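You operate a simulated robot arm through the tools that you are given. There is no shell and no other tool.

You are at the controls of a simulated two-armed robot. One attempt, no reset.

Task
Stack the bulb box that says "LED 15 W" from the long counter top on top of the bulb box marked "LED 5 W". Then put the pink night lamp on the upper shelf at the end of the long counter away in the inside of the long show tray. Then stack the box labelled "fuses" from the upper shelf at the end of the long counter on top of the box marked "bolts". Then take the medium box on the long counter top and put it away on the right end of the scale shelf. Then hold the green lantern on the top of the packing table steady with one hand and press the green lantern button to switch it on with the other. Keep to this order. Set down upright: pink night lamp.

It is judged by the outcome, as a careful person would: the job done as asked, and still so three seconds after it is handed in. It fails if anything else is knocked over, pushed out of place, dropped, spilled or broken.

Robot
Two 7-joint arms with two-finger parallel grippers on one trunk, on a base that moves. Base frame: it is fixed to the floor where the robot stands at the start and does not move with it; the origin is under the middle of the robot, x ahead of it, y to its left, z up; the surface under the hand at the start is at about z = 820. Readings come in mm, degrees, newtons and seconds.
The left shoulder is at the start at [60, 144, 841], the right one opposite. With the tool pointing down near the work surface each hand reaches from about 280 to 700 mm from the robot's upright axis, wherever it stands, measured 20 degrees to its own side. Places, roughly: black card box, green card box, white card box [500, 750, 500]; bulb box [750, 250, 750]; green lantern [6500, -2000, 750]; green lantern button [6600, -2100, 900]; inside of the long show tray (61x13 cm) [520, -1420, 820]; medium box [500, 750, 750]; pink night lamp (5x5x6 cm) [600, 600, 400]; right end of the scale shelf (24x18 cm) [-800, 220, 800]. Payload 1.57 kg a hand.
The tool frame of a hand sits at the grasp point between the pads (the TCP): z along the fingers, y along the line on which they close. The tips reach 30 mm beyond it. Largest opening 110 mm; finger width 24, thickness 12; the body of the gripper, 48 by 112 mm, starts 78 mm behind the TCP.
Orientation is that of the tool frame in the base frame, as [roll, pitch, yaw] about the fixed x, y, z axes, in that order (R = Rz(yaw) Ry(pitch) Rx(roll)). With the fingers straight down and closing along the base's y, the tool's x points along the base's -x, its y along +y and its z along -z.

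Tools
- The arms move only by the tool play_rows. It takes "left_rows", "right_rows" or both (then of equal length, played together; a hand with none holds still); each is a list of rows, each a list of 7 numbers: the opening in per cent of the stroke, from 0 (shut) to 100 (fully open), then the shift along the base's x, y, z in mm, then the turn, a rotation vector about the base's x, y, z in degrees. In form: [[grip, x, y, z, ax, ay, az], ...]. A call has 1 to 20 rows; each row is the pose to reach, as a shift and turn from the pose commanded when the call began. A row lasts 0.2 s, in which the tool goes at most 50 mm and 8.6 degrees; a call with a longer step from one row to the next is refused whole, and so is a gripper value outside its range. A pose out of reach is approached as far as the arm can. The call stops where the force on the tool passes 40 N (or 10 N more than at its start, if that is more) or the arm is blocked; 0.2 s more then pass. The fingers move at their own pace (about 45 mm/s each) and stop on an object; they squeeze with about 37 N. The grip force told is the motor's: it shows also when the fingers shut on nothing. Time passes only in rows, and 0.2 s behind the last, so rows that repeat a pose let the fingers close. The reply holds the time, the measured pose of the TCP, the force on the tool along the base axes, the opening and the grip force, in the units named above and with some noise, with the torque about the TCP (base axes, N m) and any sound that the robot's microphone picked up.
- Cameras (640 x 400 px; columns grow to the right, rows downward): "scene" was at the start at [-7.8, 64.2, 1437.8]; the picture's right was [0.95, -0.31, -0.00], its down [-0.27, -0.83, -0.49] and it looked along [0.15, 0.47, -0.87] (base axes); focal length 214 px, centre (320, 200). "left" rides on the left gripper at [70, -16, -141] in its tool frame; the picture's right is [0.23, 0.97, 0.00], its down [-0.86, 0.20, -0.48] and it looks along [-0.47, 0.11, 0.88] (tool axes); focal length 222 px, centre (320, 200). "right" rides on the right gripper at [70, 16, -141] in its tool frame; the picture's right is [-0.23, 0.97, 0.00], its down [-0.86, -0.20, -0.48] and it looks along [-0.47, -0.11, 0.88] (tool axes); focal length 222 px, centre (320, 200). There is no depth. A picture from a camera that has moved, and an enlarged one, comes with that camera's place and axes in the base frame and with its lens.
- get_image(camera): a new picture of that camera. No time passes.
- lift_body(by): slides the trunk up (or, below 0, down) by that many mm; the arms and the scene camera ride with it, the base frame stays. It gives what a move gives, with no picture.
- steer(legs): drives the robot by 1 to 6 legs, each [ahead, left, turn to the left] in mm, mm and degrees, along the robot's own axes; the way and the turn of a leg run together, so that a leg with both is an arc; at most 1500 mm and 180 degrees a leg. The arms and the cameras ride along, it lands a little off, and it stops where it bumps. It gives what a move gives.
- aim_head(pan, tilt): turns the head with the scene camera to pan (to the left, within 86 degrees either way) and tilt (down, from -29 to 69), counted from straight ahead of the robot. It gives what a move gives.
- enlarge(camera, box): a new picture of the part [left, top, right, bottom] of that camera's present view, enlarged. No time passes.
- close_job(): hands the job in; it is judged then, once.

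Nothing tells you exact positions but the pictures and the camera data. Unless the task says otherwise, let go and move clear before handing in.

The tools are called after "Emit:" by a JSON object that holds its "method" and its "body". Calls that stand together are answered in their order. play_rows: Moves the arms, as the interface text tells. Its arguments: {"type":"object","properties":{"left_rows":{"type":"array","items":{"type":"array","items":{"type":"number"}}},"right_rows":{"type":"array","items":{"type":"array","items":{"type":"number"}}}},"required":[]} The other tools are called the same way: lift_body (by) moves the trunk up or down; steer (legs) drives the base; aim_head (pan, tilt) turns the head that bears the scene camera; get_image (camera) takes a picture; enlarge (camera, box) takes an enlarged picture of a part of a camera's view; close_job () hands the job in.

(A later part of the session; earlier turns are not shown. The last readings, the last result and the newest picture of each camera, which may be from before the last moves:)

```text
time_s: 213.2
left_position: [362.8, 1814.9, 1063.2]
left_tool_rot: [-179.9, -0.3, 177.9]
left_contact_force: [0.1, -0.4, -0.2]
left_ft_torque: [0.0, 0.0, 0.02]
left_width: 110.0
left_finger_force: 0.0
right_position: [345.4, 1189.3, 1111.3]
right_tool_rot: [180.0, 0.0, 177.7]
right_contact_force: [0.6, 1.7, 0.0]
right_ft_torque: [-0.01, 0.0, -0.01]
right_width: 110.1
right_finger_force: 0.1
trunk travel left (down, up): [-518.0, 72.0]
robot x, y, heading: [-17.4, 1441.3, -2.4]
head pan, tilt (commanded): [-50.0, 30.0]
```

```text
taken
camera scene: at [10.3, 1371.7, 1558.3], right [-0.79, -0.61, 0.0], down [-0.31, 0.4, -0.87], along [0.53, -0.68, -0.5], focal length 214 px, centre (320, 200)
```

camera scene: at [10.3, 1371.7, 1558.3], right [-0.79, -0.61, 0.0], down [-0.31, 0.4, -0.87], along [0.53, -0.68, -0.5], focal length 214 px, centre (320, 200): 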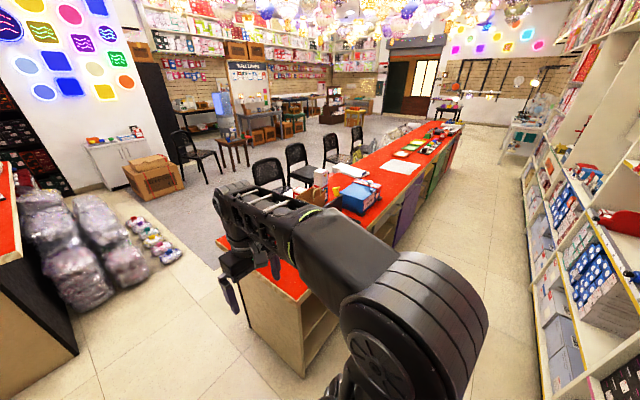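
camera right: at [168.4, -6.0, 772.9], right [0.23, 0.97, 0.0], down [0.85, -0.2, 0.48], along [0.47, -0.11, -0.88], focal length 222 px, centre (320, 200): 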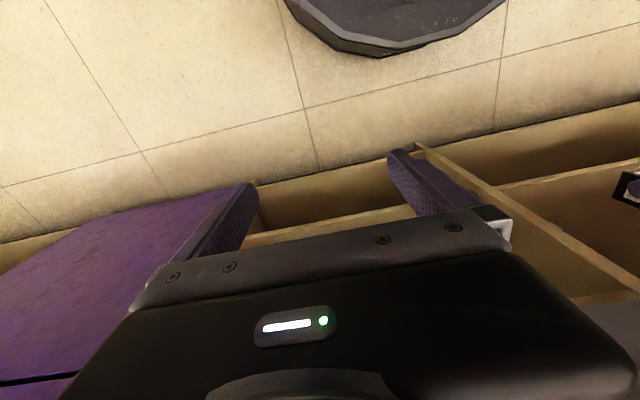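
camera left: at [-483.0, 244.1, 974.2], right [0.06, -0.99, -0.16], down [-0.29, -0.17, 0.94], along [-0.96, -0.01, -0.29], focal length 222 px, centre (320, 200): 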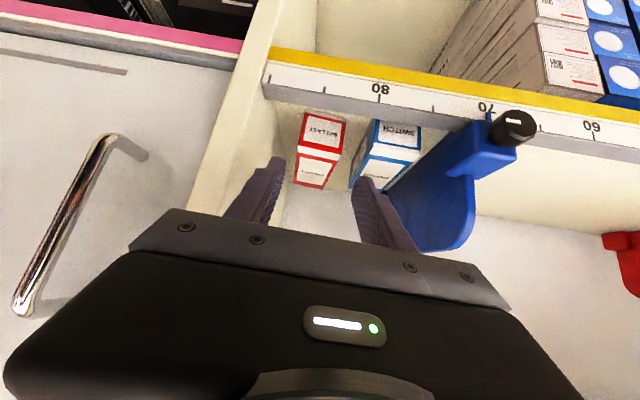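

Clear path: between the counter's end and the bag pile, then between the pile and the first chair. I'll raise the trunk for clearance and advance.

Emit:
{"method": "lift_body", "body": {"by": 72}}

Emit:
{"method": "steer", "body": {"legs": [[0, 0, 2.3], [1270, -60, 0], [0, 0, -45]]}}

Emit:
{"method": "aim_head", "body": {"pan": 0, "tilt": 45}}

Emit:
{"method": "get_image", "body": {"camera": "scene"}}

Emit:
{"method": "aim_head", "body": {"pan": 0, "tilt": 20}}

Emit:
{"method": "get_image", "body": {"camera": "scene"}}

```text
time_s: 214.3
left_position: [364.6, 1814.8, 1133.6]
left_tool_rot: [180.0, -0.4, 178.0]
left_contact_force: [-0.1, 0.6, -0.3]
left_ft_torque: [-0.04, 0.03, -0.01]
left_width: 109.8
left_finger_force: 0.0
right_position: [346.2, 1189.5, 1182.4]
right_tool_rot: [-180.0, -0.1, 177.7]
right_contact_force: [0.2, 0.7, 0.3]
right_ft_torque: [0.04, 0.0, -0.01]
right_width: 110.0
right_finger_force: 0.2
trunk travel left (down, up): [-590.0, 0.0]
robot x, y, heading: [-14.3, 1439.6, -2.2]
head pan, tilt (commanded): [-50.0, 30.0]
```

```text
time_s: 223.0
left_position: [1754.2, 1374.8, 1134.5]
left_tool_rot: [-179.9, -0.3, 134.3]
left_contact_force: [-0.8, 0.1, -0.5]
left_ft_torque: [0.0, 0.0, -0.01]
left_width: 110.1
left_finger_force: 0.0
right_position: [1311.8, 933.2, 1183.5]
right_tool_rot: [-180.0, -0.1, 134.2]
right_contact_force: [-0.2, 0.5, -1.1]
right_ft_torque: [0.0, -0.02, -0.02]
right_width: 110.3
right_finger_force: 0.1
trunk travel left (down, up): [-590.0, 0.0]
robot x, y, heading: [1223.8, 1367.9, -46.0]
head pan, tilt (commanded): [-50.0, 30.0]
```

```text
time_s: 224.2
left_position: [1755.3, 1374.3, 1134.1]
left_tool_rot: [-179.9, -0.4, 134.4]
left_contact_force: [-0.5, 0.4, -0.6]
left_ft_torque: [0.01, -0.01, -0.01]
left_width: 110.1
left_finger_force: 0.1
right_position: [1311.9, 935.9, 1182.6]
right_tool_rot: [179.9, 0.0, 134.1]
right_contact_force: [-0.5, 0.2, 0.3]
right_ft_torque: [0.02, 0.0, 0.0]
right_width: 109.8
right_finger_force: 0.2
trunk travel left (down, up): [-590.0, 0.0]
robot x, y, heading: [1224.1, 1362.8, -45.9]
head pan, tilt (commanded): [0.0, 45.0]
```

```text
taken
camera scene: at [1259.2, 1330.6, 1607.7], right [-0.72, -0.7, 0.0], down [-0.49, 0.51, -0.71], along [0.49, -0.51, -0.71], focal length 214 px, centre (320, 200)
```

scene: 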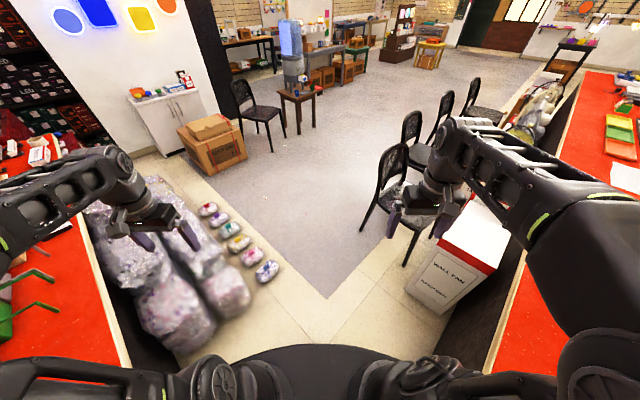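

```text
time_s: 225.1
left_position: [1754.8, 1374.5, 1134.6]
left_tool_rot: [-179.8, -0.3, 134.4]
left_contact_force: [-0.2, 0.0, -0.8]
left_ft_torque: [-0.01, 0.01, 0.0]
left_width: 110.0
left_finger_force: 0.1
right_position: [1310.9, 934.5, 1183.7]
right_tool_rot: [180.0, 0.1, 134.1]
right_contact_force: [0.3, -1.1, 0.1]
right_ft_torque: [-0.01, 0.02, -0.02]
right_width: 110.2
right_finger_force: 0.0
trunk travel left (down, up): [-590.0, 0.0]
robot x, y, heading: [1219.4, 1367.4, -46.0]
head pan, tilt (commanded): [0.0, 20.0]
```

```text
taken
camera scene: at [1267.5, 1322.2, 1646.3], right [-0.72, -0.7, 0.0], down [-0.24, 0.25, -0.94], along [0.65, -0.67, -0.34], focal length 214 px, centre (320, 200)
```

scene: 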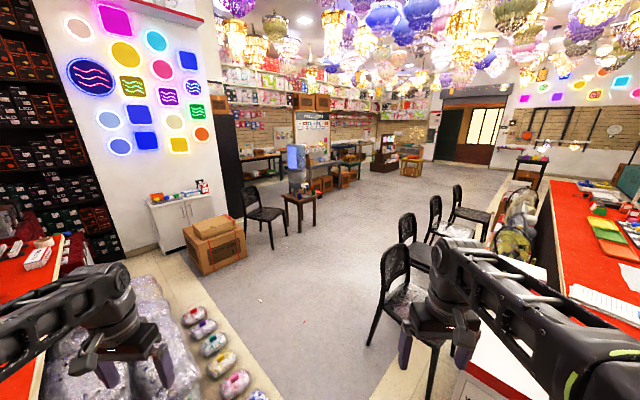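

The corridor ahead passes between the small bags (left) and the first chair (right). Moving carefully through it.

Emit:
{"method": "steer", "body": {"legs": [[550, -50, 0], [300, 30, 0], [500, 120, 0]]}}

Emit:
{"method": "get_image", "body": {"camera": "scene"}}

```text
time_s: 232.5
left_position: [2767.2, 466.7, 1134.8]
left_tool_rot: [-179.9, -0.3, 133.9]
left_contact_force: [-0.5, 1.2, -0.2]
left_ft_torque: [-0.01, -0.03, 0.0]
left_width: 109.8
left_finger_force: 0.1
right_position: [2322.5, 30.5, 1184.7]
right_tool_rot: [180.0, -0.1, 133.7]
right_contact_force: [0.2, 0.2, -0.3]
right_ft_torque: [0.03, 0.0, 0.0]
right_width: 110.2
right_finger_force: 0.0
trunk travel left (down, up): [-590.0, 0.0]
robot x, y, heading: [2233.4, 464.2, -46.4]
head pan, tilt (commanded): [0.0, 20.0]
```

```text
taken
camera scene: at [2279.8, 417.2, 1646.3], right [-0.72, -0.69, 0.0], down [-0.24, 0.25, -0.94], along [0.65, -0.68, -0.34], focal length 214 px, centre (320, 200)
```

scene: 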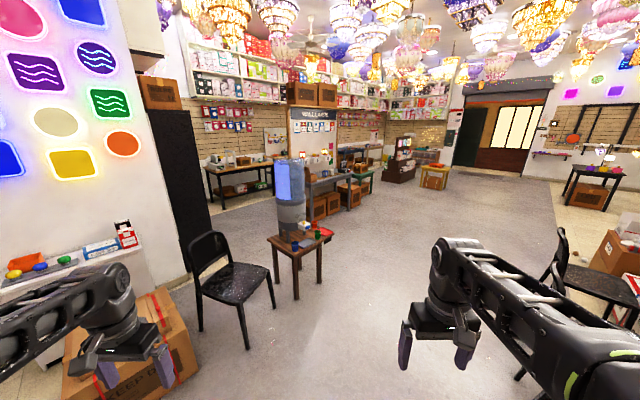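

I can see the hall: a cooler on a small table ahead, another table behind it, and the packing table against the brick wall around (6500, -1.1…-2.3 m). I'll route around the cooler on its right.

Emit:
{"method": "steer", "body": {"legs": [[0, 0, -24], [1100, 0, 0], [1100, 0, 0], [0, 0, 70]]}}

Emit:
{"method": "get_image", "body": {"camera": "scene"}}

Emit:
{"method": "aim_head", "body": {"pan": 50, "tilt": 20}}

Emit:
{"method": "get_image", "body": {"camera": "scene"}}

```text
time_s: 247.7
left_position: [3347.0, -1210.7, 1133.8]
left_tool_rot: [-179.8, -0.4, -179.2]
left_contact_force: [0.4, 0.4, 0.5]
left_ft_torque: [-0.04, -0.02, -0.01]
left_width: 110.1
left_finger_force: 0.0
right_position: [3361.3, -1836.6, 1182.7]
right_tool_rot: [-179.9, 0.0, -179.3]
right_contact_force: [1.0, 0.5, -0.2]
right_ft_torque: [0.03, -0.02, 0.01]
right_width: 109.8
right_finger_force: 0.0
trunk travel left (down, up): [-590.0, 0.0]
robot x, y, heading: [2987.6, -1609.2, 0.7]
head pan, tilt (commanded): [0.0, 20.0]
```

```text
taken
camera scene: at [3051.2, -1601.8, 1646.4], right [0.01, -1.0, 0.0], down [-0.34, 0.0, -0.94], along [0.94, 0.01, -0.34], focal length 214 px, centre (320, 200)
```

scene: 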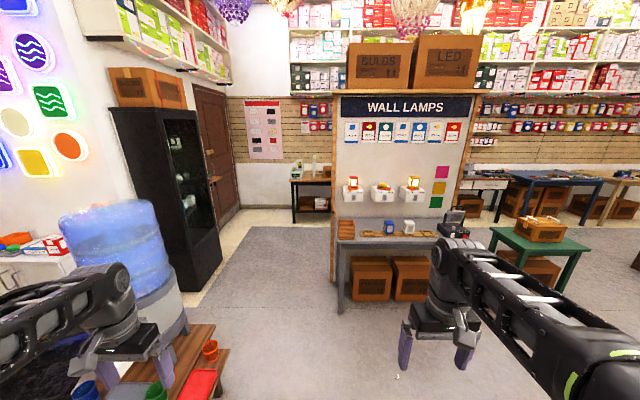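

```text
time_s: 248.8
left_position: [3347.8, -1210.8, 1133.8]
left_tool_rot: [-179.9, -0.4, -179.1]
left_contact_force: [0.0, -0.1, 0.5]
left_ft_torque: [0.0, 0.0, -0.01]
left_width: 110.1
left_finger_force: 0.0
right_position: [3361.4, -1835.6, 1183.0]
right_tool_rot: [-179.9, 0.0, -179.5]
right_contact_force: [-0.5, -0.5, -0.2]
right_ft_torque: [-0.02, -0.02, 0.0]
right_width: 110.0
right_finger_force: 0.0
trunk travel left (down, up): [-590.0, 0.0]
robot x, y, heading: [2985.4, -1603.1, 0.6]
head pan, tilt (commanded): [50.0, 20.0]
```

```text
taken
camera scene: at [3017.3, -1531.0, 1646.4], right [0.77, -0.64, 0.0], down [-0.22, -0.26, -0.94], along [0.6, 0.73, -0.34], focal length 214 px, centre (320, 200)
```

scene: 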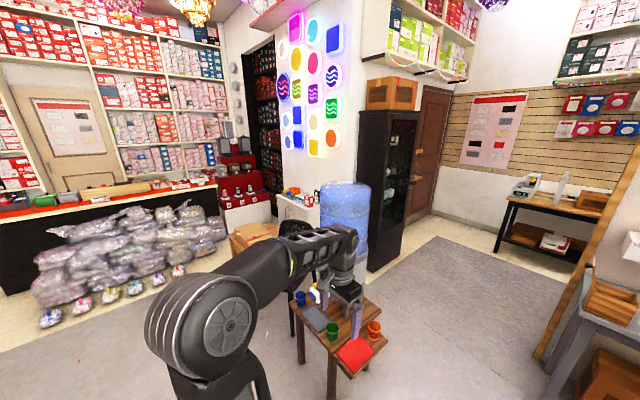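

The wall-lamp board stands between me and the packing table; I'll pass between the cooler and the board's left edge.

Emit:
{"method": "steer", "body": {"legs": [[700, 70, -0.6], [1000, 380, 0]]}}

Emit:
{"method": "aim_head", "body": {"pan": -15, "tilt": 20}}

Emit:
{"method": "get_image", "body": {"camera": "scene"}}

Emit:
{"method": "aim_head", "body": {"pan": -75, "tilt": 30}}

Emit:
{"method": "get_image", "body": {"camera": "scene"}}

```text
time_s: 257.8
left_position: [5056.8, -777.6, 1134.0]
left_tool_rot: [-180.0, -0.4, 179.5]
left_contact_force: [0.8, -0.1, 0.4]
left_ft_torque: [-0.03, 0.04, -0.03]
left_width: 109.9
left_finger_force: 0.2
right_position: [5054.7, -1402.6, 1183.0]
right_tool_rot: [-180.0, -0.1, 179.3]
right_contact_force: [0.3, 0.2, -0.2]
right_ft_torque: [-0.01, -0.02, -0.02]
right_width: 110.2
right_finger_force: 0.1
trunk travel left (down, up): [-590.0, 0.0]
robot x, y, heading: [4686.7, -1162.2, -0.5]
head pan, tilt (commanded): [50.0, 20.0]
```

```text
time_s: 259.1
left_position: [5057.5, -777.6, 1134.3]
left_tool_rot: [-179.9, -0.3, 179.4]
left_contact_force: [0.5, 0.2, 0.5]
left_ft_torque: [-0.02, -0.02, -0.03]
left_width: 110.2
left_finger_force: 0.1
right_position: [5055.0, -1402.9, 1184.2]
right_tool_rot: [179.9, -0.1, 179.4]
right_contact_force: [-0.3, -0.3, -0.2]
right_ft_torque: [0.0, -0.01, -0.01]
right_width: 109.9
right_finger_force: 0.0
trunk travel left (down, up): [-590.0, 0.0]
robot x, y, heading: [4684.7, -1162.3, -0.5]
head pan, tilt (commanded): [-15.0, 20.0]
```

```text
taken
camera scene: at [4747.2, -1185.1, 1646.4], right [-0.27, -0.96, 0.0], down [-0.33, 0.09, -0.94], along [0.9, -0.25, -0.34], focal length 214 px, centre (320, 200)
```

scene: 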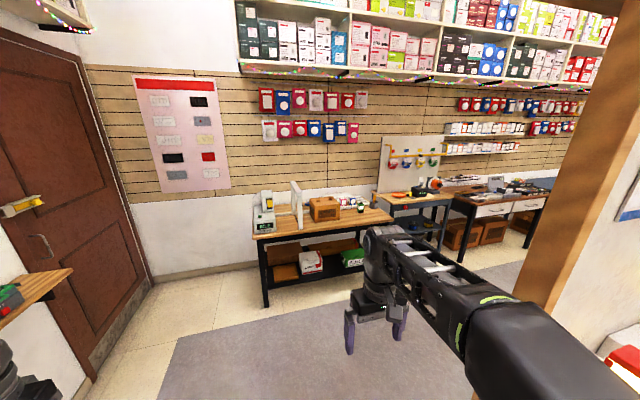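

```text
time_s: 260.4
left_position: [5056.8, -778.6, 1134.5]
left_tool_rot: [180.0, -0.3, 179.5]
left_contact_force: [0.0, 0.3, 0.7]
left_ft_torque: [-0.02, 0.0, -0.02]
left_width: 110.3
left_finger_force: 0.0
right_position: [5055.2, -1402.8, 1182.8]
right_tool_rot: [-180.0, -0.1, 179.3]
right_contact_force: [0.7, 1.2, 0.7]
right_ft_torque: [0.01, -0.03, 0.0]
right_width: 109.8
right_finger_force: 0.0
trunk travel left (down, up): [-590.0, 0.0]
robot x, y, heading: [4687.6, -1158.6, -0.6]
head pan, tilt (commanded): [-75.0, 30.0]
```

```text
taken
camera scene: at [4679.9, -1247.6, 1630.3], right [-0.97, -0.25, 0.0], down [-0.12, 0.48, -0.87], along [0.21, -0.84, -0.5], focal length 214 px, centre (320, 200)
```

scene: 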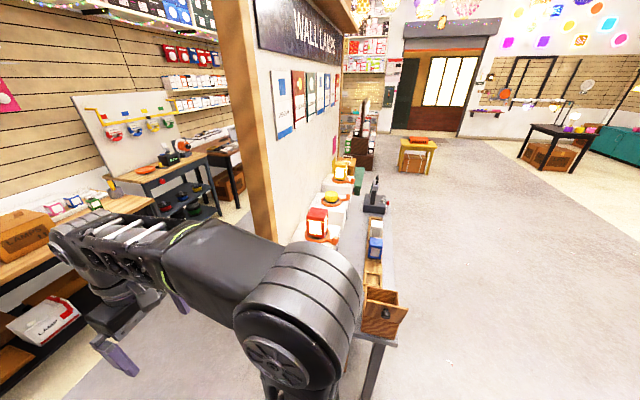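

Emit:
{"method": "aim_head", "body": {"pan": -20, "tilt": 25}}

Emit:
{"method": "get_image", "body": {"camera": "scene"}}

Emit:
{"method": "enlarge", "body": {"camera": "scene", "box": [260, 140, 420, 240]}}

```text
time_s: 261.7
left_position: [5057.2, -776.4, 1134.5]
left_tool_rot: [-179.9, -0.3, 179.6]
left_contact_force: [0.8, 0.8, 0.3]
left_ft_torque: [0.02, 0.03, 0.02]
left_width: 110.1
left_finger_force: 0.0
right_position: [5056.2, -1402.4, 1184.5]
right_tool_rot: [180.0, -0.2, 179.3]
right_contact_force: [-0.2, -0.7, -0.4]
right_ft_torque: [-0.01, -0.01, -0.03]
right_width: 109.9
right_finger_force: 0.2
trunk travel left (down, up): [-590.0, 0.0]
robot x, y, heading: [4682.9, -1160.2, -0.8]
head pan, tilt (commanded): [-20.0, 25.0]
```

```text
taken
camera scene: at [4743.7, -1192.6, 1638.3], right [-0.35, -0.94, 0.0], down [-0.4, 0.15, -0.91], along [0.85, -0.32, -0.42], focal length 214 px, centre (320, 200)
```

scene: 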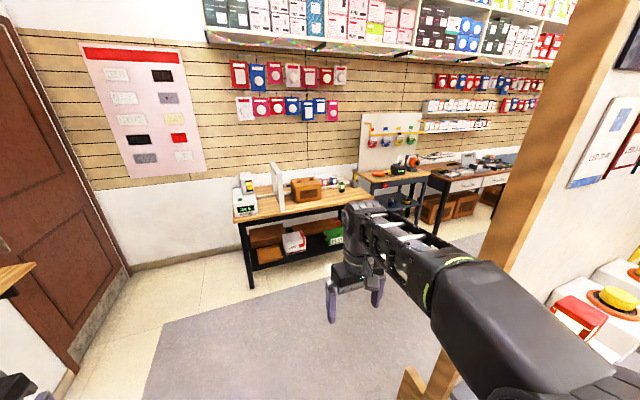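

```text
4.00 times, centred on (340, 190) of scene
camera zoom: at [4743.7, -1192.6, 1638.3], right [-0.35, -0.94, 0.0], down [-0.4, 0.15, -0.91], along [0.85, -0.32, -0.42], focal length 858 px, centre (240, 240)
```

zoom: 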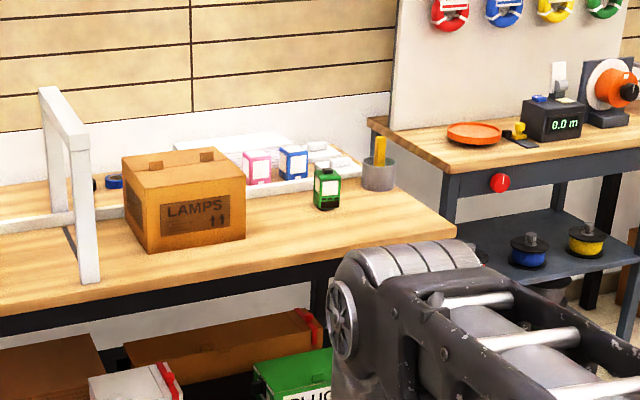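

The green lantern stands on the packing table at about (6610, -2140), near its right end. I'll drive in front of the table, staying clear of the board's foot.

Emit:
{"method": "steer", "body": {"legs": [[1000, 0, 0.7], [0, -600, 0]]}}

Emit:
{"method": "aim_head", "body": {"pan": -15, "tilt": 35}}

Emit:
{"method": "get_image", "body": {"camera": "scene"}}

Emit:
{"method": "aim_head", "body": {"pan": -85, "tilt": 45}}

Emit:
{"method": "get_image", "body": {"camera": "scene"}}

```text
time_s: 269.7
left_position: [6031.0, -1364.8, 1134.0]
left_tool_rot: [-179.9, -0.3, -180.0]
left_contact_force: [0.2, 0.6, 0.8]
left_ft_torque: [0.02, 0.0, 0.01]
left_width: 110.1
left_finger_force: 0.2
right_position: [6033.5, -1990.2, 1184.0]
right_tool_rot: [-179.9, -0.1, 179.8]
right_contact_force: [0.8, 0.1, 0.0]
right_ft_torque: [0.02, 0.03, 0.02]
right_width: 109.9
right_finger_force: 0.0
trunk travel left (down, up): [-590.0, 0.0]
robot x, y, heading: [5662.6, -1753.5, -0.0]
head pan, tilt (commanded): [-20.0, 25.0]
```

```text
time_s: 270.4
left_position: [6028.3, -1365.0, 1134.2]
left_tool_rot: [-180.0, -0.3, -180.0]
left_contact_force: [-0.8, 0.0, 0.4]
left_ft_torque: [0.0, 0.02, -0.01]
left_width: 110.1
left_finger_force: 0.1
right_position: [6032.9, -1990.0, 1184.1]
right_tool_rot: [-179.9, -0.1, -180.0]
right_contact_force: [0.2, -0.2, 0.0]
right_ft_torque: [0.0, 0.0, -0.01]
right_width: 110.2
right_finger_force: 0.1
trunk travel left (down, up): [-590.0, 0.0]
robot x, y, heading: [5658.2, -1751.5, -0.1]
head pan, tilt (commanded): [-15.0, 35.0]
```

```text
taken
camera scene: at [5718.7, -1773.7, 1622.6], right [-0.26, -0.96, 0.0], down [-0.55, 0.15, -0.82], along [0.79, -0.22, -0.57], focal length 214 px, centre (320, 200)
```

scene: 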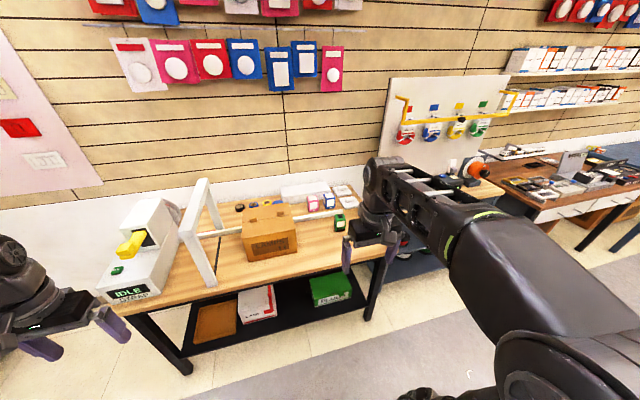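

```text
time_s: 271.8
left_position: [6029.7, -1364.9, 1134.4]
left_tool_rot: [-179.9, -0.2, -179.9]
left_contact_force: [-0.6, 0.1, 0.5]
left_ft_torque: [-0.02, -0.01, 0.0]
left_width: 110.0
left_finger_force: 0.2
right_position: [6033.3, -1989.8, 1183.7]
right_tool_rot: [-180.0, -0.1, 179.7]
right_contact_force: [0.7, 0.2, -0.5]
right_ft_torque: [0.01, 0.02, -0.01]
right_width: 109.8
right_finger_force: 0.0
trunk travel left (down, up): [-590.0, 0.0]
robot x, y, heading: [5662.0, -1752.5, -0.4]
head pan, tilt (commanded): [-85.0, 45.0]
```

```text
taken
camera scene: at [5640.6, -1831.7, 1607.7], right [-1.0, -0.08, 0.0], down [-0.06, 0.7, -0.71], along [0.06, -0.7, -0.71], focal length 214 px, centre (320, 200)
```

scene: 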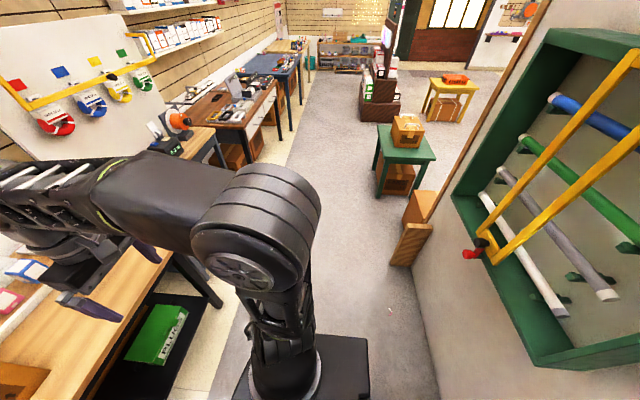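

Emit:
{"method": "steer", "body": {"legs": [[0, -390, 0]]}}

Emit:
{"method": "aim_head", "body": {"pan": 0, "tilt": 35}}

Emit:
{"method": "get_image", "body": {"camera": "scene"}}

Emit:
{"method": "enlarge", "body": {"camera": "scene", "box": [270, 170, 370, 232]}}

```text
time_s: 274.3
left_position: [6026.8, -1763.1, 1134.7]
left_tool_rot: [-179.9, -0.3, 179.8]
left_contact_force: [0.2, 0.5, 0.7]
left_ft_torque: [0.0, 0.01, 0.06]
left_width: 109.9
left_finger_force: 0.0
right_position: [6029.9, -2387.2, 1183.0]
right_tool_rot: [180.0, -0.1, 179.6]
right_contact_force: [0.2, 0.6, -0.4]
right_ft_torque: [0.01, 0.0, -0.02]
right_width: 110.0
right_finger_force: 0.0
trunk travel left (down, up): [-590.0, 0.0]
robot x, y, heading: [5663.2, -2151.4, -0.2]
head pan, tilt (commanded): [-85.0, 45.0]
```

```text
time_s: 275.9
left_position: [6028.2, -1761.2, 1134.8]
left_tool_rot: [-179.9, -0.3, 179.8]
left_contact_force: [0.7, -0.2, -0.1]
left_ft_torque: [0.05, 0.02, -0.01]
left_width: 110.1
left_finger_force: 0.0
right_position: [6029.9, -2386.4, 1183.6]
right_tool_rot: [-180.0, -0.1, 179.6]
right_contact_force: [1.1, 0.5, 0.6]
right_ft_torque: [0.01, -0.03, -0.02]
right_width: 109.9
right_finger_force: 0.1
trunk travel left (down, up): [-590.0, 0.0]
robot x, y, heading: [5660.4, -2149.9, -0.4]
head pan, tilt (commanded): [0.0, 35.0]
```

```text
taken
camera scene: at [5719.5, -2147.5, 1622.5], right [-0.01, -1.0, 0.0], down [-0.57, 0.0, -0.82], along [0.82, -0.01, -0.57], focal length 214 px, centre (320, 200)
```

scene: 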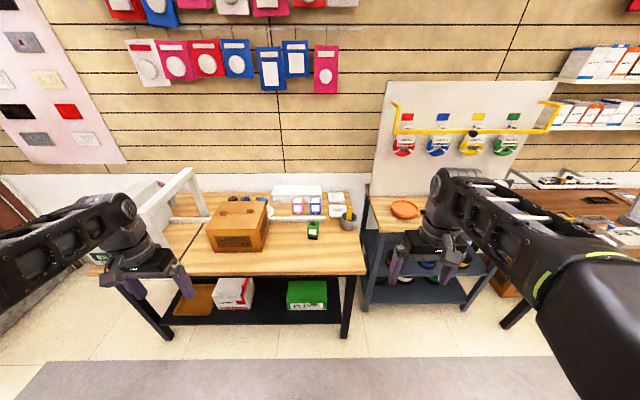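

```text
6.40 times, centred on (320, 201) of scene
camera zoom: at [5719.5, -2147.5, 1622.5], right [-0.01, -1.0, 0.0], down [-0.57, 0.0, -0.82], along [0.82, -0.01, -0.57], focal length 1373 px, centre (320, 194)
```

zoom: 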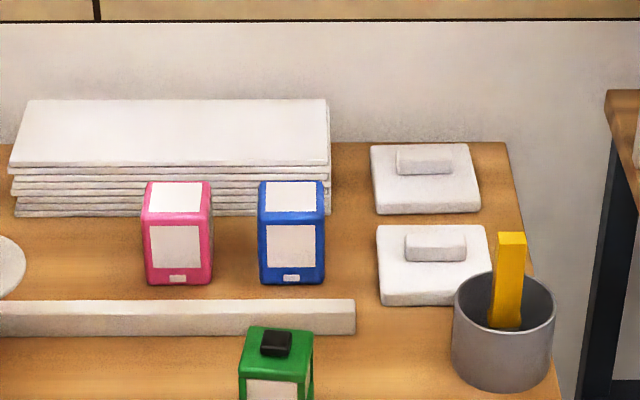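

Emit:
{"method": "enlarge", "body": {"camera": "scene", "box": [290, 210, 340, 241]}}

Emit:
{"method": "enlarge", "body": {"camera": "scene", "box": [180, 170, 380, 295]}}

```text
12.80 times, centred on (315, 226) of scene
camera zoom: at [5719.5, -2147.5, 1622.5], right [-0.01, -1.0, 0.0], down [-0.57, 0.0, -0.82], along [0.82, -0.01, -0.57], focal length 2745 px, centre (384, -126)
```

zoom: 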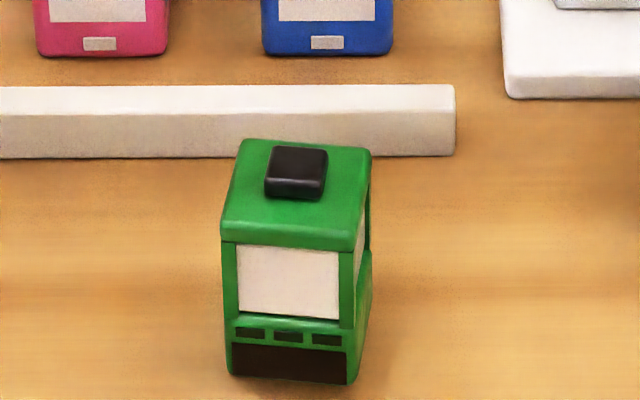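

```text
3.20 times, centred on (280, 232) of scene
camera zoom: at [5719.5, -2147.5, 1622.5], right [-0.01, -1.0, 0.0], down [-0.57, 0.0, -0.82], along [0.82, -0.01, -0.57], focal length 686 px, centre (448, 96)
```

zoom: 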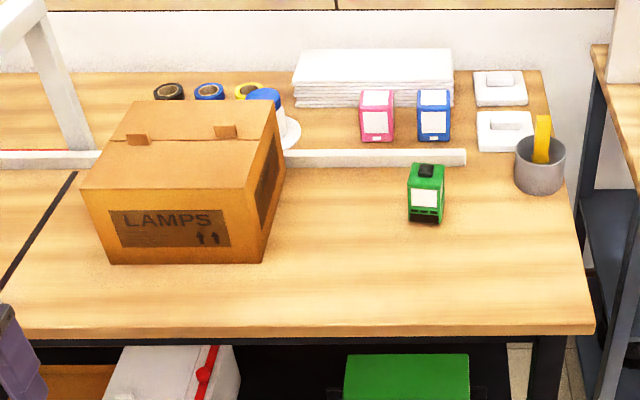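

The lantern is about 55x58x82 mm with a black button on top at ≈ (6608, -2115, 848). Plan: left hand grips the body from the front, right hand presses down with closed fingers. Getting the trunk and base into place.

Emit:
{"method": "lift_body", "body": {"by": -130}}

Emit:
{"method": "steer", "body": {"legs": [[310, 30, 0.3]]}}

Emit:
{"method": "aim_head", "body": {"pan": 0, "tilt": 50}}

Emit:
{"method": "get_image", "body": {"camera": "scene"}}

Emit:
{"method": "enlarge", "body": {"camera": "scene", "box": [280, 110, 380, 172]}}

```text
time_s: 277.5
left_position: [6026.9, -1762.6, 1004.0]
left_tool_rot: [-179.9, -0.3, 179.8]
left_contact_force: [-0.7, 0.0, 0.1]
left_ft_torque: [-0.02, -0.01, 0.0]
left_width: 109.6
left_finger_force: 0.1
right_position: [6029.0, -2387.2, 1054.6]
right_tool_rot: [-179.9, 0.0, 179.6]
right_contact_force: [-0.5, -0.2, -0.7]
right_ft_torque: [0.0, 0.05, -0.02]
right_width: 109.9
right_finger_force: 0.0
trunk travel left (down, up): [-460.0, 130.0]
robot x, y, heading: [5662.3, -2147.7, -0.4]
head pan, tilt (commanded): [0.0, 35.0]
```

```text
time_s: 279.6
left_position: [6329.5, -1730.4, 1004.8]
left_tool_rot: [-179.8, -0.2, -179.7]
left_contact_force: [0.8, -0.1, -0.1]
left_ft_torque: [0.0, 0.04, 0.02]
left_width: 110.1
left_finger_force: 0.0
right_position: [6339.6, -2356.6, 1053.2]
right_tool_rot: [180.0, -0.2, -179.9]
right_contact_force: [1.0, -0.3, 0.2]
right_ft_torque: [-0.03, 0.04, -0.02]
right_width: 109.7
right_finger_force: 0.0
trunk travel left (down, up): [-460.0, 130.0]
robot x, y, heading: [5964.1, -2117.4, 0.0]
head pan, tilt (commanded): [0.0, 35.0]
```

```text
time_s: 280.3
left_position: [6330.6, -1729.6, 1004.4]
left_tool_rot: [-179.9, -0.2, -179.7]
left_contact_force: [-0.2, 0.6, -0.4]
left_ft_torque: [0.01, -0.02, 0.01]
left_width: 109.9
left_finger_force: 0.1
right_position: [6337.4, -2355.6, 1054.1]
right_tool_rot: [-179.9, -0.2, -179.9]
right_contact_force: [0.5, -0.1, 0.1]
right_ft_torque: [0.0, 0.01, -0.01]
right_width: 110.0
right_finger_force: 0.0
trunk travel left (down, up): [-460.0, 130.0]
robot x, y, heading: [5964.7, -2120.7, 0.3]
head pan, tilt (commanded): [0.0, 50.0]
```

```text
taken
camera scene: at [6013.9, -2118.1, 1470.8], right [0.0, -1.0, 0.0], down [-0.77, 0.0, -0.64], along [0.64, 0.0, -0.77], focal length 214 px, centre (320, 200)
```

scene: 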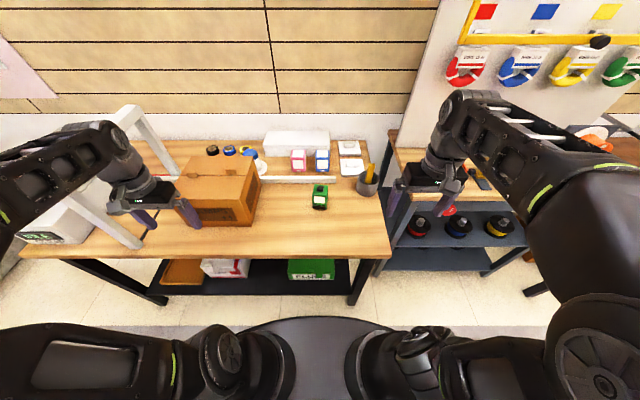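

```text
6.40 times, centred on (330, 141) of scene
camera zoom: at [6013.9, -2118.1, 1470.8], right [0.0, -1.0, 0.0], down [-0.77, 0.0, -0.64], along [0.64, 0.0, -0.77], focal length 1373 px, centre (256, 578)
```

zoom: 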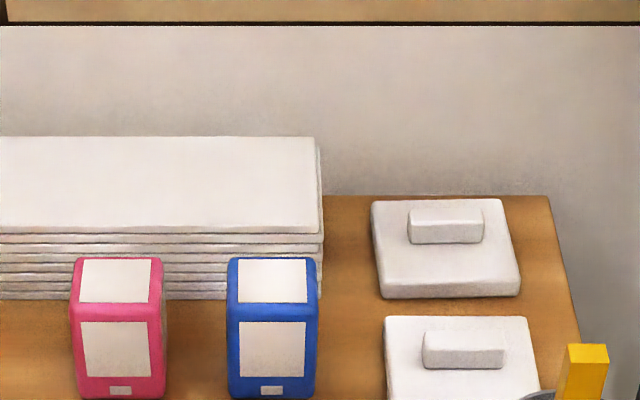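

Emit:
{"method": "enlarge", "body": {"camera": "scene", "box": [295, 178, 345, 209]}}

Emit:
{"method": "get_image", "body": {"camera": "left"}}

Emit:
{"method": "get_image", "body": {"camera": "right"}}

```text
12.80 times, centred on (320, 194) of scene
camera zoom: at [6013.9, -2118.1, 1470.8], right [0.0, -1.0, 0.0], down [-0.77, 0.0, -0.64], along [0.64, 0.0, -0.77], focal length 2745 px, centre (320, 283)
```

zoom: 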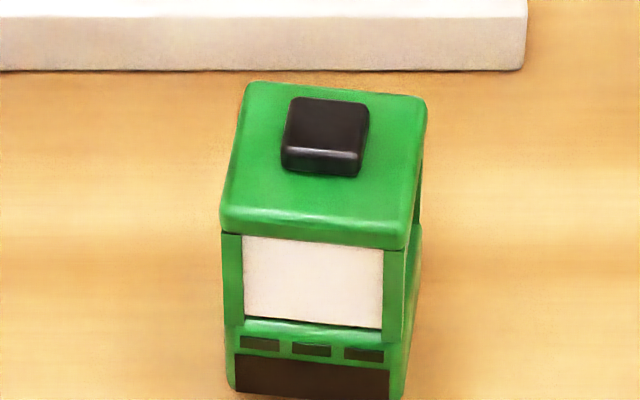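

```text
taken
camera left: at [6260.2, -1746.2, 1146.5], right [-0.23, 0.97, 0.0], down [0.86, 0.21, 0.47], along [0.46, 0.11, -0.88], focal length 222 px, centre (320, 200)
```

left: 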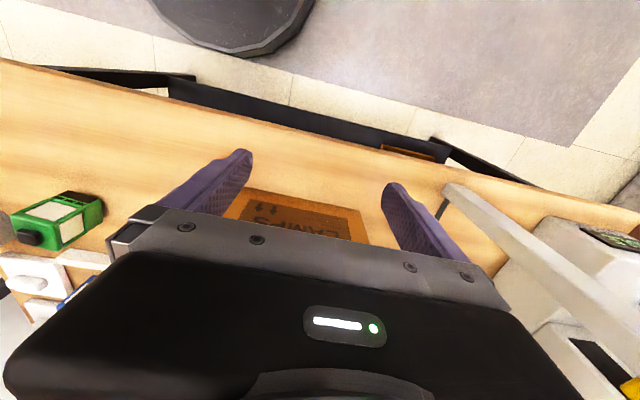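

```text
taken
camera right: at [6267.8, -2337.9, 1194.9], right [0.23, 0.97, 0.0], down [0.86, -0.2, 0.48], along [0.47, -0.11, -0.88], focal length 222 px, centre (320, 200)
```

right: 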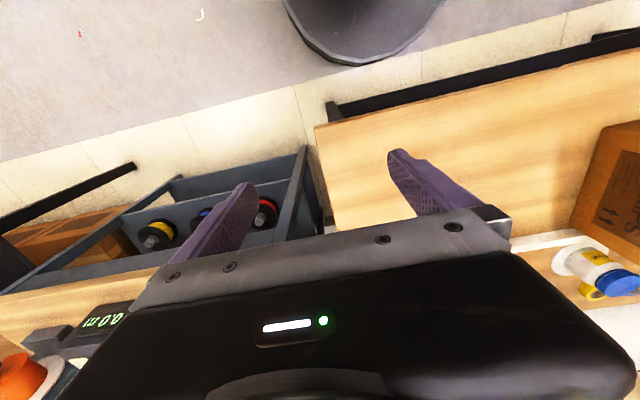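

Emit:
{"method": "enlarge", "body": {"camera": "left", "box": [0, 170, 128, 250]}}

```text
5.00 times, centred on (64, 210) of left
camera zoom: at [6260.2, -1746.2, 1146.5], right [-0.23, 0.97, 0.0], down [0.86, 0.21, 0.47], along [0.46, 0.11, -0.88], focal length 1111 px, centre (1600, 150)
```

zoom: 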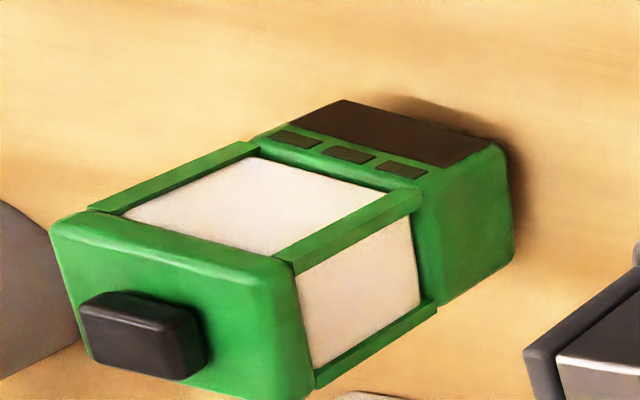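

Triangulated: table z≈793, lantern centre ≈ (6559, -2119), cap top ≈ 876, button ≈ (6565, -2119.5, 886). Bringing the left hand over in front of the lantern.

Emit:
{"method": "play_rows", "body": {"left_rows": [[100, 0, -45, 0, 0, 0, 0], [100, 0, -90, 0, 0, 0, 0], [100, 0, -135, 0, 0, 0, 0], [100, 0, -180, 0, 0, 0, 0], [100, 0, -225, 0, 0, -7.5, 0], [100, 20, -265, 0, 0, -15, 0], [100, 40, -305, 0, 0, -22.5, 0], [100, 65, -340, 0, 0, -30, 0], [100, 95, -365, -5, 0, -37.5, 0], [100, 125, -382, -20, 0, -45, 0], [100, 125, -382, -20, 0, -45, 0]]}}

Emit:
{"method": "get_image", "body": {"camera": "left"}}

Emit:
{"method": "get_image", "body": {"camera": "scene"}}

```text
time_s: 282.7
left_position: [6456.1, -2115.4, 983.7]
left_tool_rot: [-179.5, 44.8, -179.5]
left_contact_force: [0.0, 0.7, -1.1]
left_ft_torque: [0.01, 0.03, -0.01]
left_width: 110.1
left_finger_force: 0.0
right_position: [6337.4, -2355.6, 1050.9]
right_tool_rot: [-180.0, 0.0, -179.9]
right_contact_force: [0.3, 0.6, 0.6]
right_ft_torque: [0.01, 0.01, -0.01]
right_width: 110.2
right_finger_force: 0.1
trunk travel left (down, up): [-460.0, 130.0]
robot x, y, heading: [5962.7, -2118.8, 0.0]
head pan, tilt (commanded): [0.0, 50.0]
```

```text
taken
camera left: at [6305.3, -2129.9, 1036.5], right [-0.16, 0.97, -0.17], down [0.27, 0.21, 0.94], along [0.95, 0.11, -0.3], focal length 222 px, centre (320, 200)
```

left: 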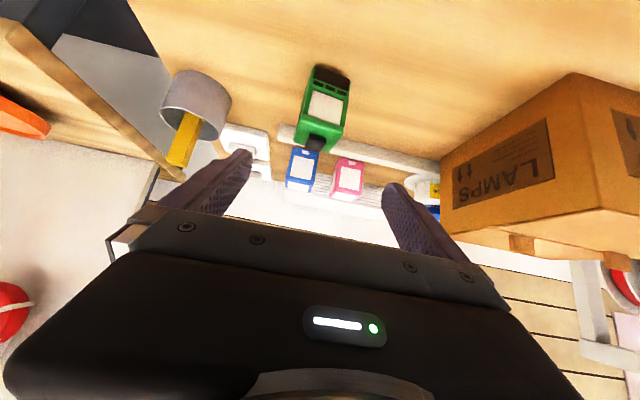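

```text
taken
camera scene: at [6013.5, -2118.0, 1470.8], right [0.0, -1.0, 0.0], down [-0.77, 0.0, -0.64], along [0.64, 0.0, -0.77], focal length 214 px, centre (320, 200)
```

scene: 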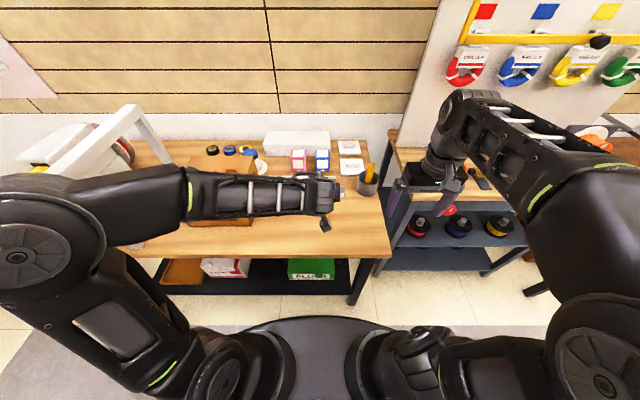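

Emit:
{"method": "enlarge", "body": {"camera": "left", "box": [270, 50, 390, 160]}}

```text
3.64 times, centred on (330, 105) of left
camera zoom: at [6305.3, -2129.9, 1036.5], right [-0.16, 0.97, -0.17], down [0.27, 0.21, 0.94], along [0.95, 0.11, -0.3], focal length 808 px, centre (284, 546)
```

zoom: 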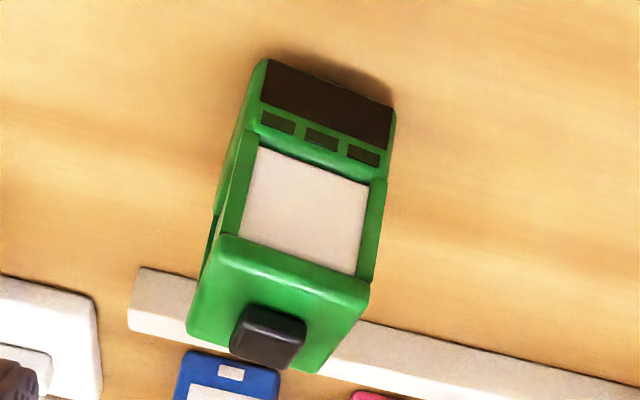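

Emit:
{"method": "play_rows", "body": {"left_rows": [[100, 11, 2, -30, 0, 0, -2.3], [100, 22, 4, -60, 0, 0, -4.7], [100, 32, 6.5, -89, 0, 0, -7], [100, 32, 6.5, -89, 0, 0, -7]]}}

Emit:
{"method": "get_image", "body": {"camera": "left"}}

```text
time_s: 283.7
left_position: [6486.9, -2108.0, 894.2]
left_tool_rot: [-179.4, 44.7, 173.4]
left_contact_force: [-0.8, 0.0, 0.0]
left_ft_torque: [0.01, 0.01, -0.02]
left_width: 110.0
left_finger_force: 0.1
right_position: [6336.5, -2355.7, 1053.3]
right_tool_rot: [179.9, -0.1, -179.9]
right_contact_force: [0.4, 0.2, 0.7]
right_ft_torque: [0.0, 0.01, -0.03]
right_width: 110.3
right_finger_force: 0.0
trunk travel left (down, up): [-460.0, 130.0]
robot x, y, heading: [5961.2, -2120.1, 0.0]
head pan, tilt (commanded): [0.0, 50.0]
```

```text
taken
camera left: at [6335.1, -2104.8, 946.1], right [-0.04, 0.99, -0.17], down [0.29, 0.17, 0.94], along [0.95, -0.01, -0.3], focal length 222 px, centre (320, 200)
```

left: 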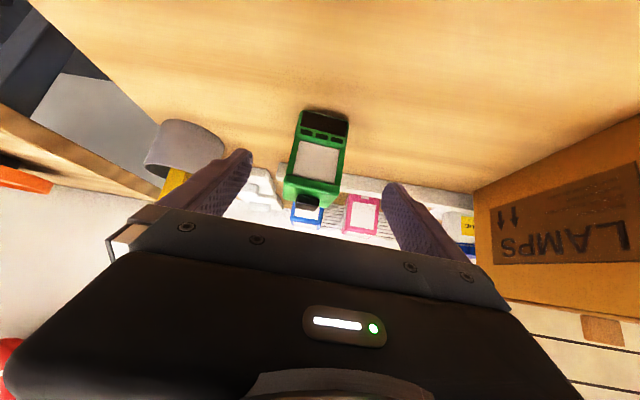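

Emit:
{"method": "play_rows", "body": {"left_rows": [[100, 21, -3.5, -21, 0, 0, 0], [100, 42, -7, -42, 0, 0, 0], [100, 63.7, -10.6, -62, 0, 0, 0], [100, 63.7, -10.6, -62, 0, 0, 0]]}}

Emit:
{"method": "get_image", "body": {"camera": "left"}}

Emit:
{"method": "enlarge", "body": {"camera": "scene", "box": [280, 160, 380, 222]}}

```text
time_s: 284.7
left_position: [6551.5, -2114.6, 833.3]
left_tool_rot: [-179.6, 44.8, 173.4]
left_contact_force: [-0.5, 0.4, -0.4]
left_ft_torque: [0.02, -0.01, 0.0]
left_width: 110.1
left_finger_force: 0.1
right_position: [6337.6, -2355.0, 1052.6]
right_tool_rot: [-180.0, -0.1, -179.9]
right_contact_force: [-0.5, 0.8, 0.0]
right_ft_torque: [-0.01, 0.0, -0.01]
right_width: 110.0
right_finger_force: 0.1
trunk travel left (down, up): [-460.0, 130.0]
robot x, y, heading: [5965.1, -2120.9, 0.1]
head pan, tilt (commanded): [0.0, 50.0]
```

```text
taken
camera left: at [6400.3, -2111.9, 885.4], right [-0.04, 0.99, -0.17], down [0.29, 0.17, 0.94], along [0.96, -0.01, -0.3], focal length 222 px, centre (320, 200)
```

left: 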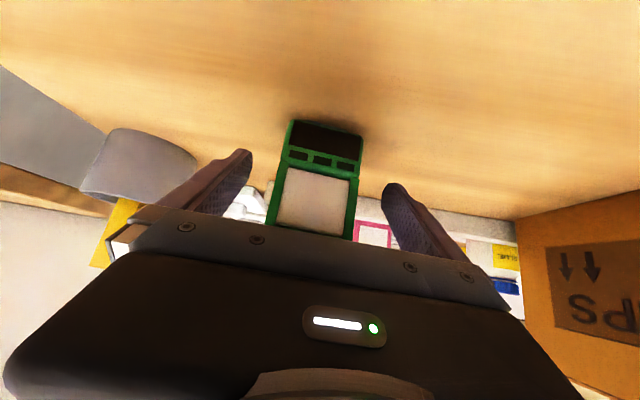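

```text
6.40 times, centred on (330, 191) of scene
camera zoom: at [6013.6, -2118.2, 1470.8], right [0.0, -1.0, 0.0], down [-0.77, 0.0, -0.64], along [0.64, 0.0, -0.77], focal length 1373 px, centre (256, 258)
```

zoom: 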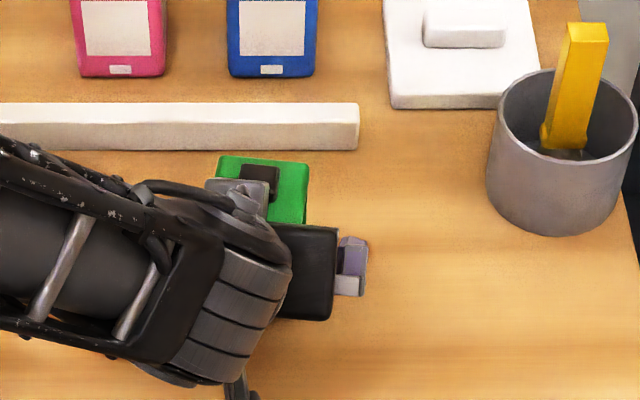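

The lantern is ~5 mm off-centre between the fingers; I'll shift the hand to match, then close on it.

Emit:
{"method": "play_rows", "body": {"left_rows": [[100, -0.5, -4.7, 0, 0, 0, 0], [100, -0.5, -4.7, 0, 0, 0, 0], [60, -0.5, -4.7, 0, 0, 0, 0], [45, -0.5, -4.7, 0, 0, 0, 0], [0, -0.5, -4.7, 0, 0, 0, 0], [0, -0.5, -4.7, 0, 0, 0, 0], [0, -0.5, -4.7, 0, 0, 0, 0], [0, -0.5, -4.7, 0, 0, 0, 0]]}}

Emit:
{"method": "get_image", "body": {"camera": "left"}}

Emit:
{"method": "enlarge", "body": {"camera": "scene", "box": [280, 160, 380, 222]}}

```text
time_s: 286.5
left_position: [6550.3, -2119.6, 834.0]
left_tool_rot: [-179.7, 44.7, 173.5]
left_contact_force: [-0.4, 2.0, 0.1]
left_ft_torque: [0.2, -0.05, 0.05]
left_width: 55.6
left_finger_force: 37.0
right_position: [6337.3, -2354.9, 1053.9]
right_tool_rot: [-180.0, -0.1, -179.8]
right_contact_force: [-0.9, 0.0, 0.0]
right_ft_torque: [0.04, -0.02, 0.0]
right_width: 110.1
right_finger_force: 0.2
trunk travel left (down, up): [-460.0, 130.0]
robot x, y, heading: [5964.8, -2118.4, 0.1]
head pan, tilt (commanded): [0.0, 50.0]
```

```text
taken
camera left: at [6399.2, -2116.9, 885.9], right [-0.04, 0.99, -0.17], down [0.29, 0.17, 0.94], along [0.95, -0.01, -0.3], focal length 222 px, centre (320, 200)
```

left: 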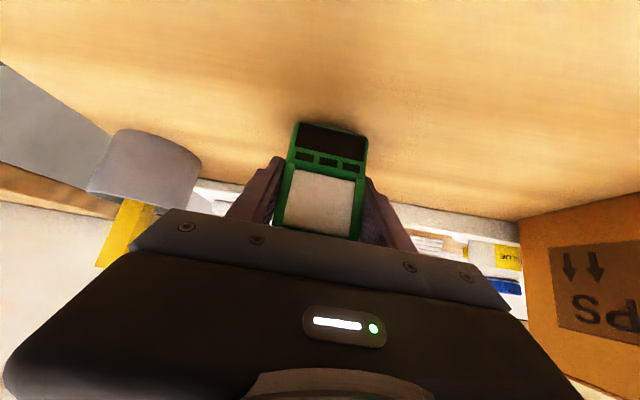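

```text
6.40 times, centred on (330, 191) of scene
camera zoom: at [6013.7, -2118.0, 1470.8], right [0.0, -1.0, 0.0], down [-0.77, 0.0, -0.64], along [0.64, 0.0, -0.77], focal length 1373 px, centre (256, 258)
```

zoom: 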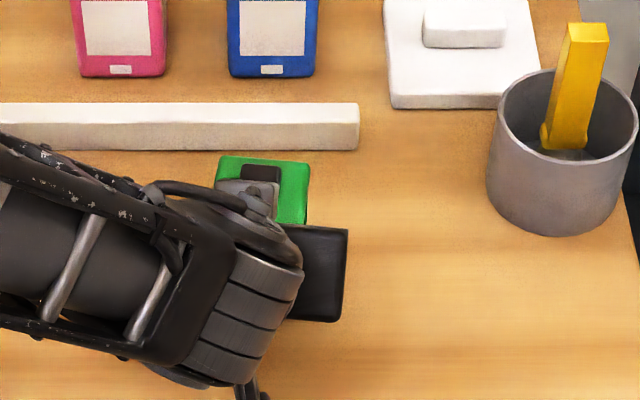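

The lantern is held firmly by the left hand. Now the right hand, fingers closed, goes above the button, coming in from the right.

Emit:
{"method": "play_rows", "body": {"right_rows": [[0, 45, 0, -10, 0, 0, 0], [0, 90, 0, -20, 0, 0, 0], [0, 135, 0, -30, 0, 0, 0], [0, 180, 0, -40, 0, 0, 0], [0, 225, 0, -50, 0, 0, 0], [0, 229, 45, -60, 0, 0, 0], [0, 229, 90, -70, 0, 0, 0], [0, 229, 135, -78, 0, 0, 0], [0, 229, 175, -82, 0, 0, 0], [0, 229, 175, -82, 0, 0, 0]]}}

Emit:
{"method": "get_image", "body": {"camera": "right"}}

Emit:
{"method": "get_image", "body": {"camera": "scene"}}

```text
time_s: 288.7
left_position: [6550.5, -2118.2, 834.2]
left_tool_rot: [-179.6, 44.7, 173.5]
left_contact_force: [0.1, 0.5, 0.5]
left_ft_torque: [0.12, -0.08, 0.02]
left_width: 56.0
left_finger_force: 37.3
right_position: [6567.6, -2185.8, 973.3]
right_tool_rot: [179.9, 0.4, -180.0]
right_contact_force: [1.2, -0.3, 0.4]
right_ft_torque: [-0.03, 0.0, 0.0]
right_width: 0.2
right_finger_force: 21.4
right hand out of reach, approached as far as the arm can: row 5, 6, 9, 10
trunk travel left (down, up): [-460.0, 130.0]
robot x, y, heading: [5964.8, -2119.1, -0.1]
head pan, tilt (commanded): [0.0, 50.0]
```

```text
taken
camera right: at [6495.2, -2169.9, 1113.9], right [0.23, 0.97, 0.0], down [0.85, -0.2, 0.48], along [0.47, -0.11, -0.88], focal length 222 px, centre (320, 200)
```

right: 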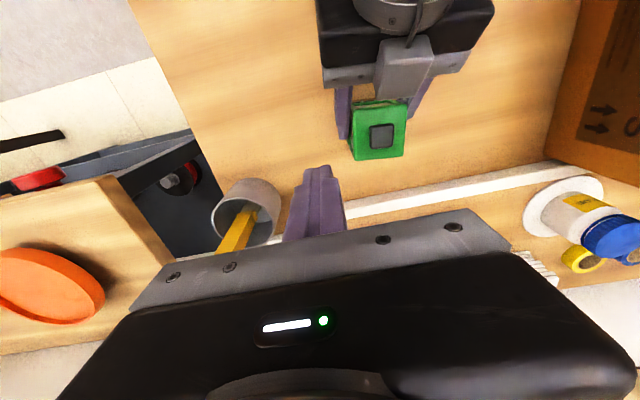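

```text
taken
camera scene: at [6013.8, -2117.6, 1470.8], right [0.0, -1.0, 0.0], down [-0.77, 0.0, -0.64], along [0.64, 0.0, -0.77], focal length 214 px, centre (320, 200)
```

scene: 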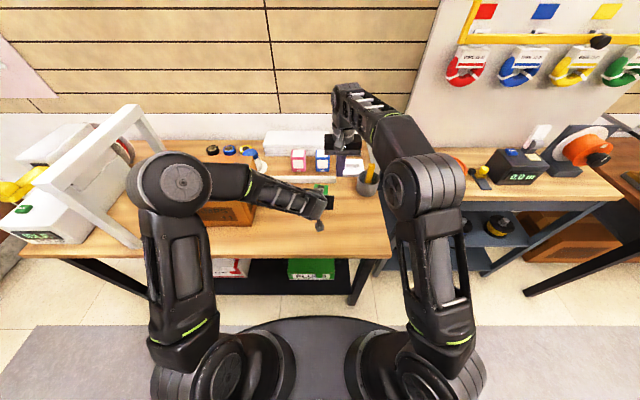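

The right camera sees the button clearly at ≈ (6559, -2119.5). Moving right above it at lower height.

Emit:
{"method": "play_rows", "body": {"right_rows": [[0, -4, 20, -15, 0, 0, 0], [0, -8.6, 44, -28, 0, 0, 0], [0, -8.6, 66.3, -40, 0, 0, 0], [0, -8.6, 66.3, -40, 0, 0, 0]]}}

Emit:
{"method": "get_image", "body": {"camera": "right"}}

Emit:
{"method": "get_image", "body": {"camera": "scene"}}

```text
time_s: 289.7
left_position: [6550.6, -2120.6, 835.2]
left_tool_rot: [-179.6, 44.7, 173.5]
left_contact_force: [0.0, 0.8, 2.3]
left_ft_torque: [0.15, -0.07, 0.04]
left_width: 55.7
left_finger_force: 37.2
right_position: [6557.1, -2122.6, 932.1]
right_tool_rot: [180.0, -0.1, -179.9]
right_contact_force: [-0.2, -0.5, 0.6]
right_ft_torque: [0.01, 0.03, 0.0]
right_width: 0.0
right_finger_force: 21.1
trunk travel left (down, up): [-460.0, 130.0]
robot x, y, heading: [5971.1, -2116.7, 0.2]
head pan, tilt (commanded): [0.0, 50.0]
```

```text
taken
camera right: at [6487.7, -2105.5, 1073.0], right [0.23, 0.97, 0.0], down [0.86, -0.2, 0.48], along [0.47, -0.11, -0.88], focal length 222 px, centre (320, 200)
```

right: 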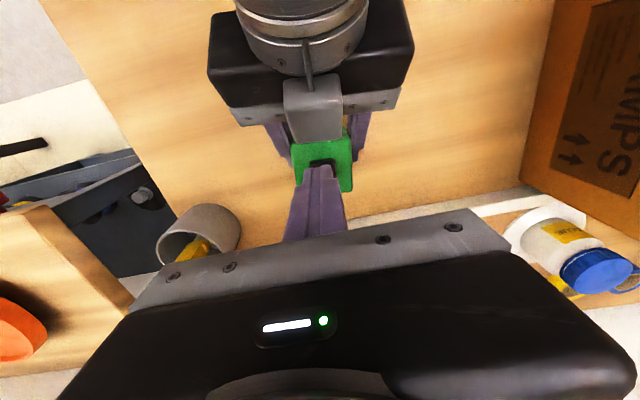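

```text
taken
camera scene: at [6013.7, -2118.0, 1470.8], right [0.0, -1.0, 0.0], down [-0.77, 0.0, -0.64], along [0.64, 0.0, -0.77], focal length 214 px, centre (320, 200)
```

scene: 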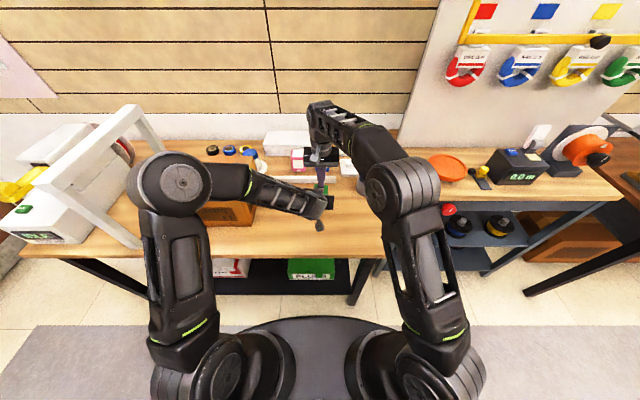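

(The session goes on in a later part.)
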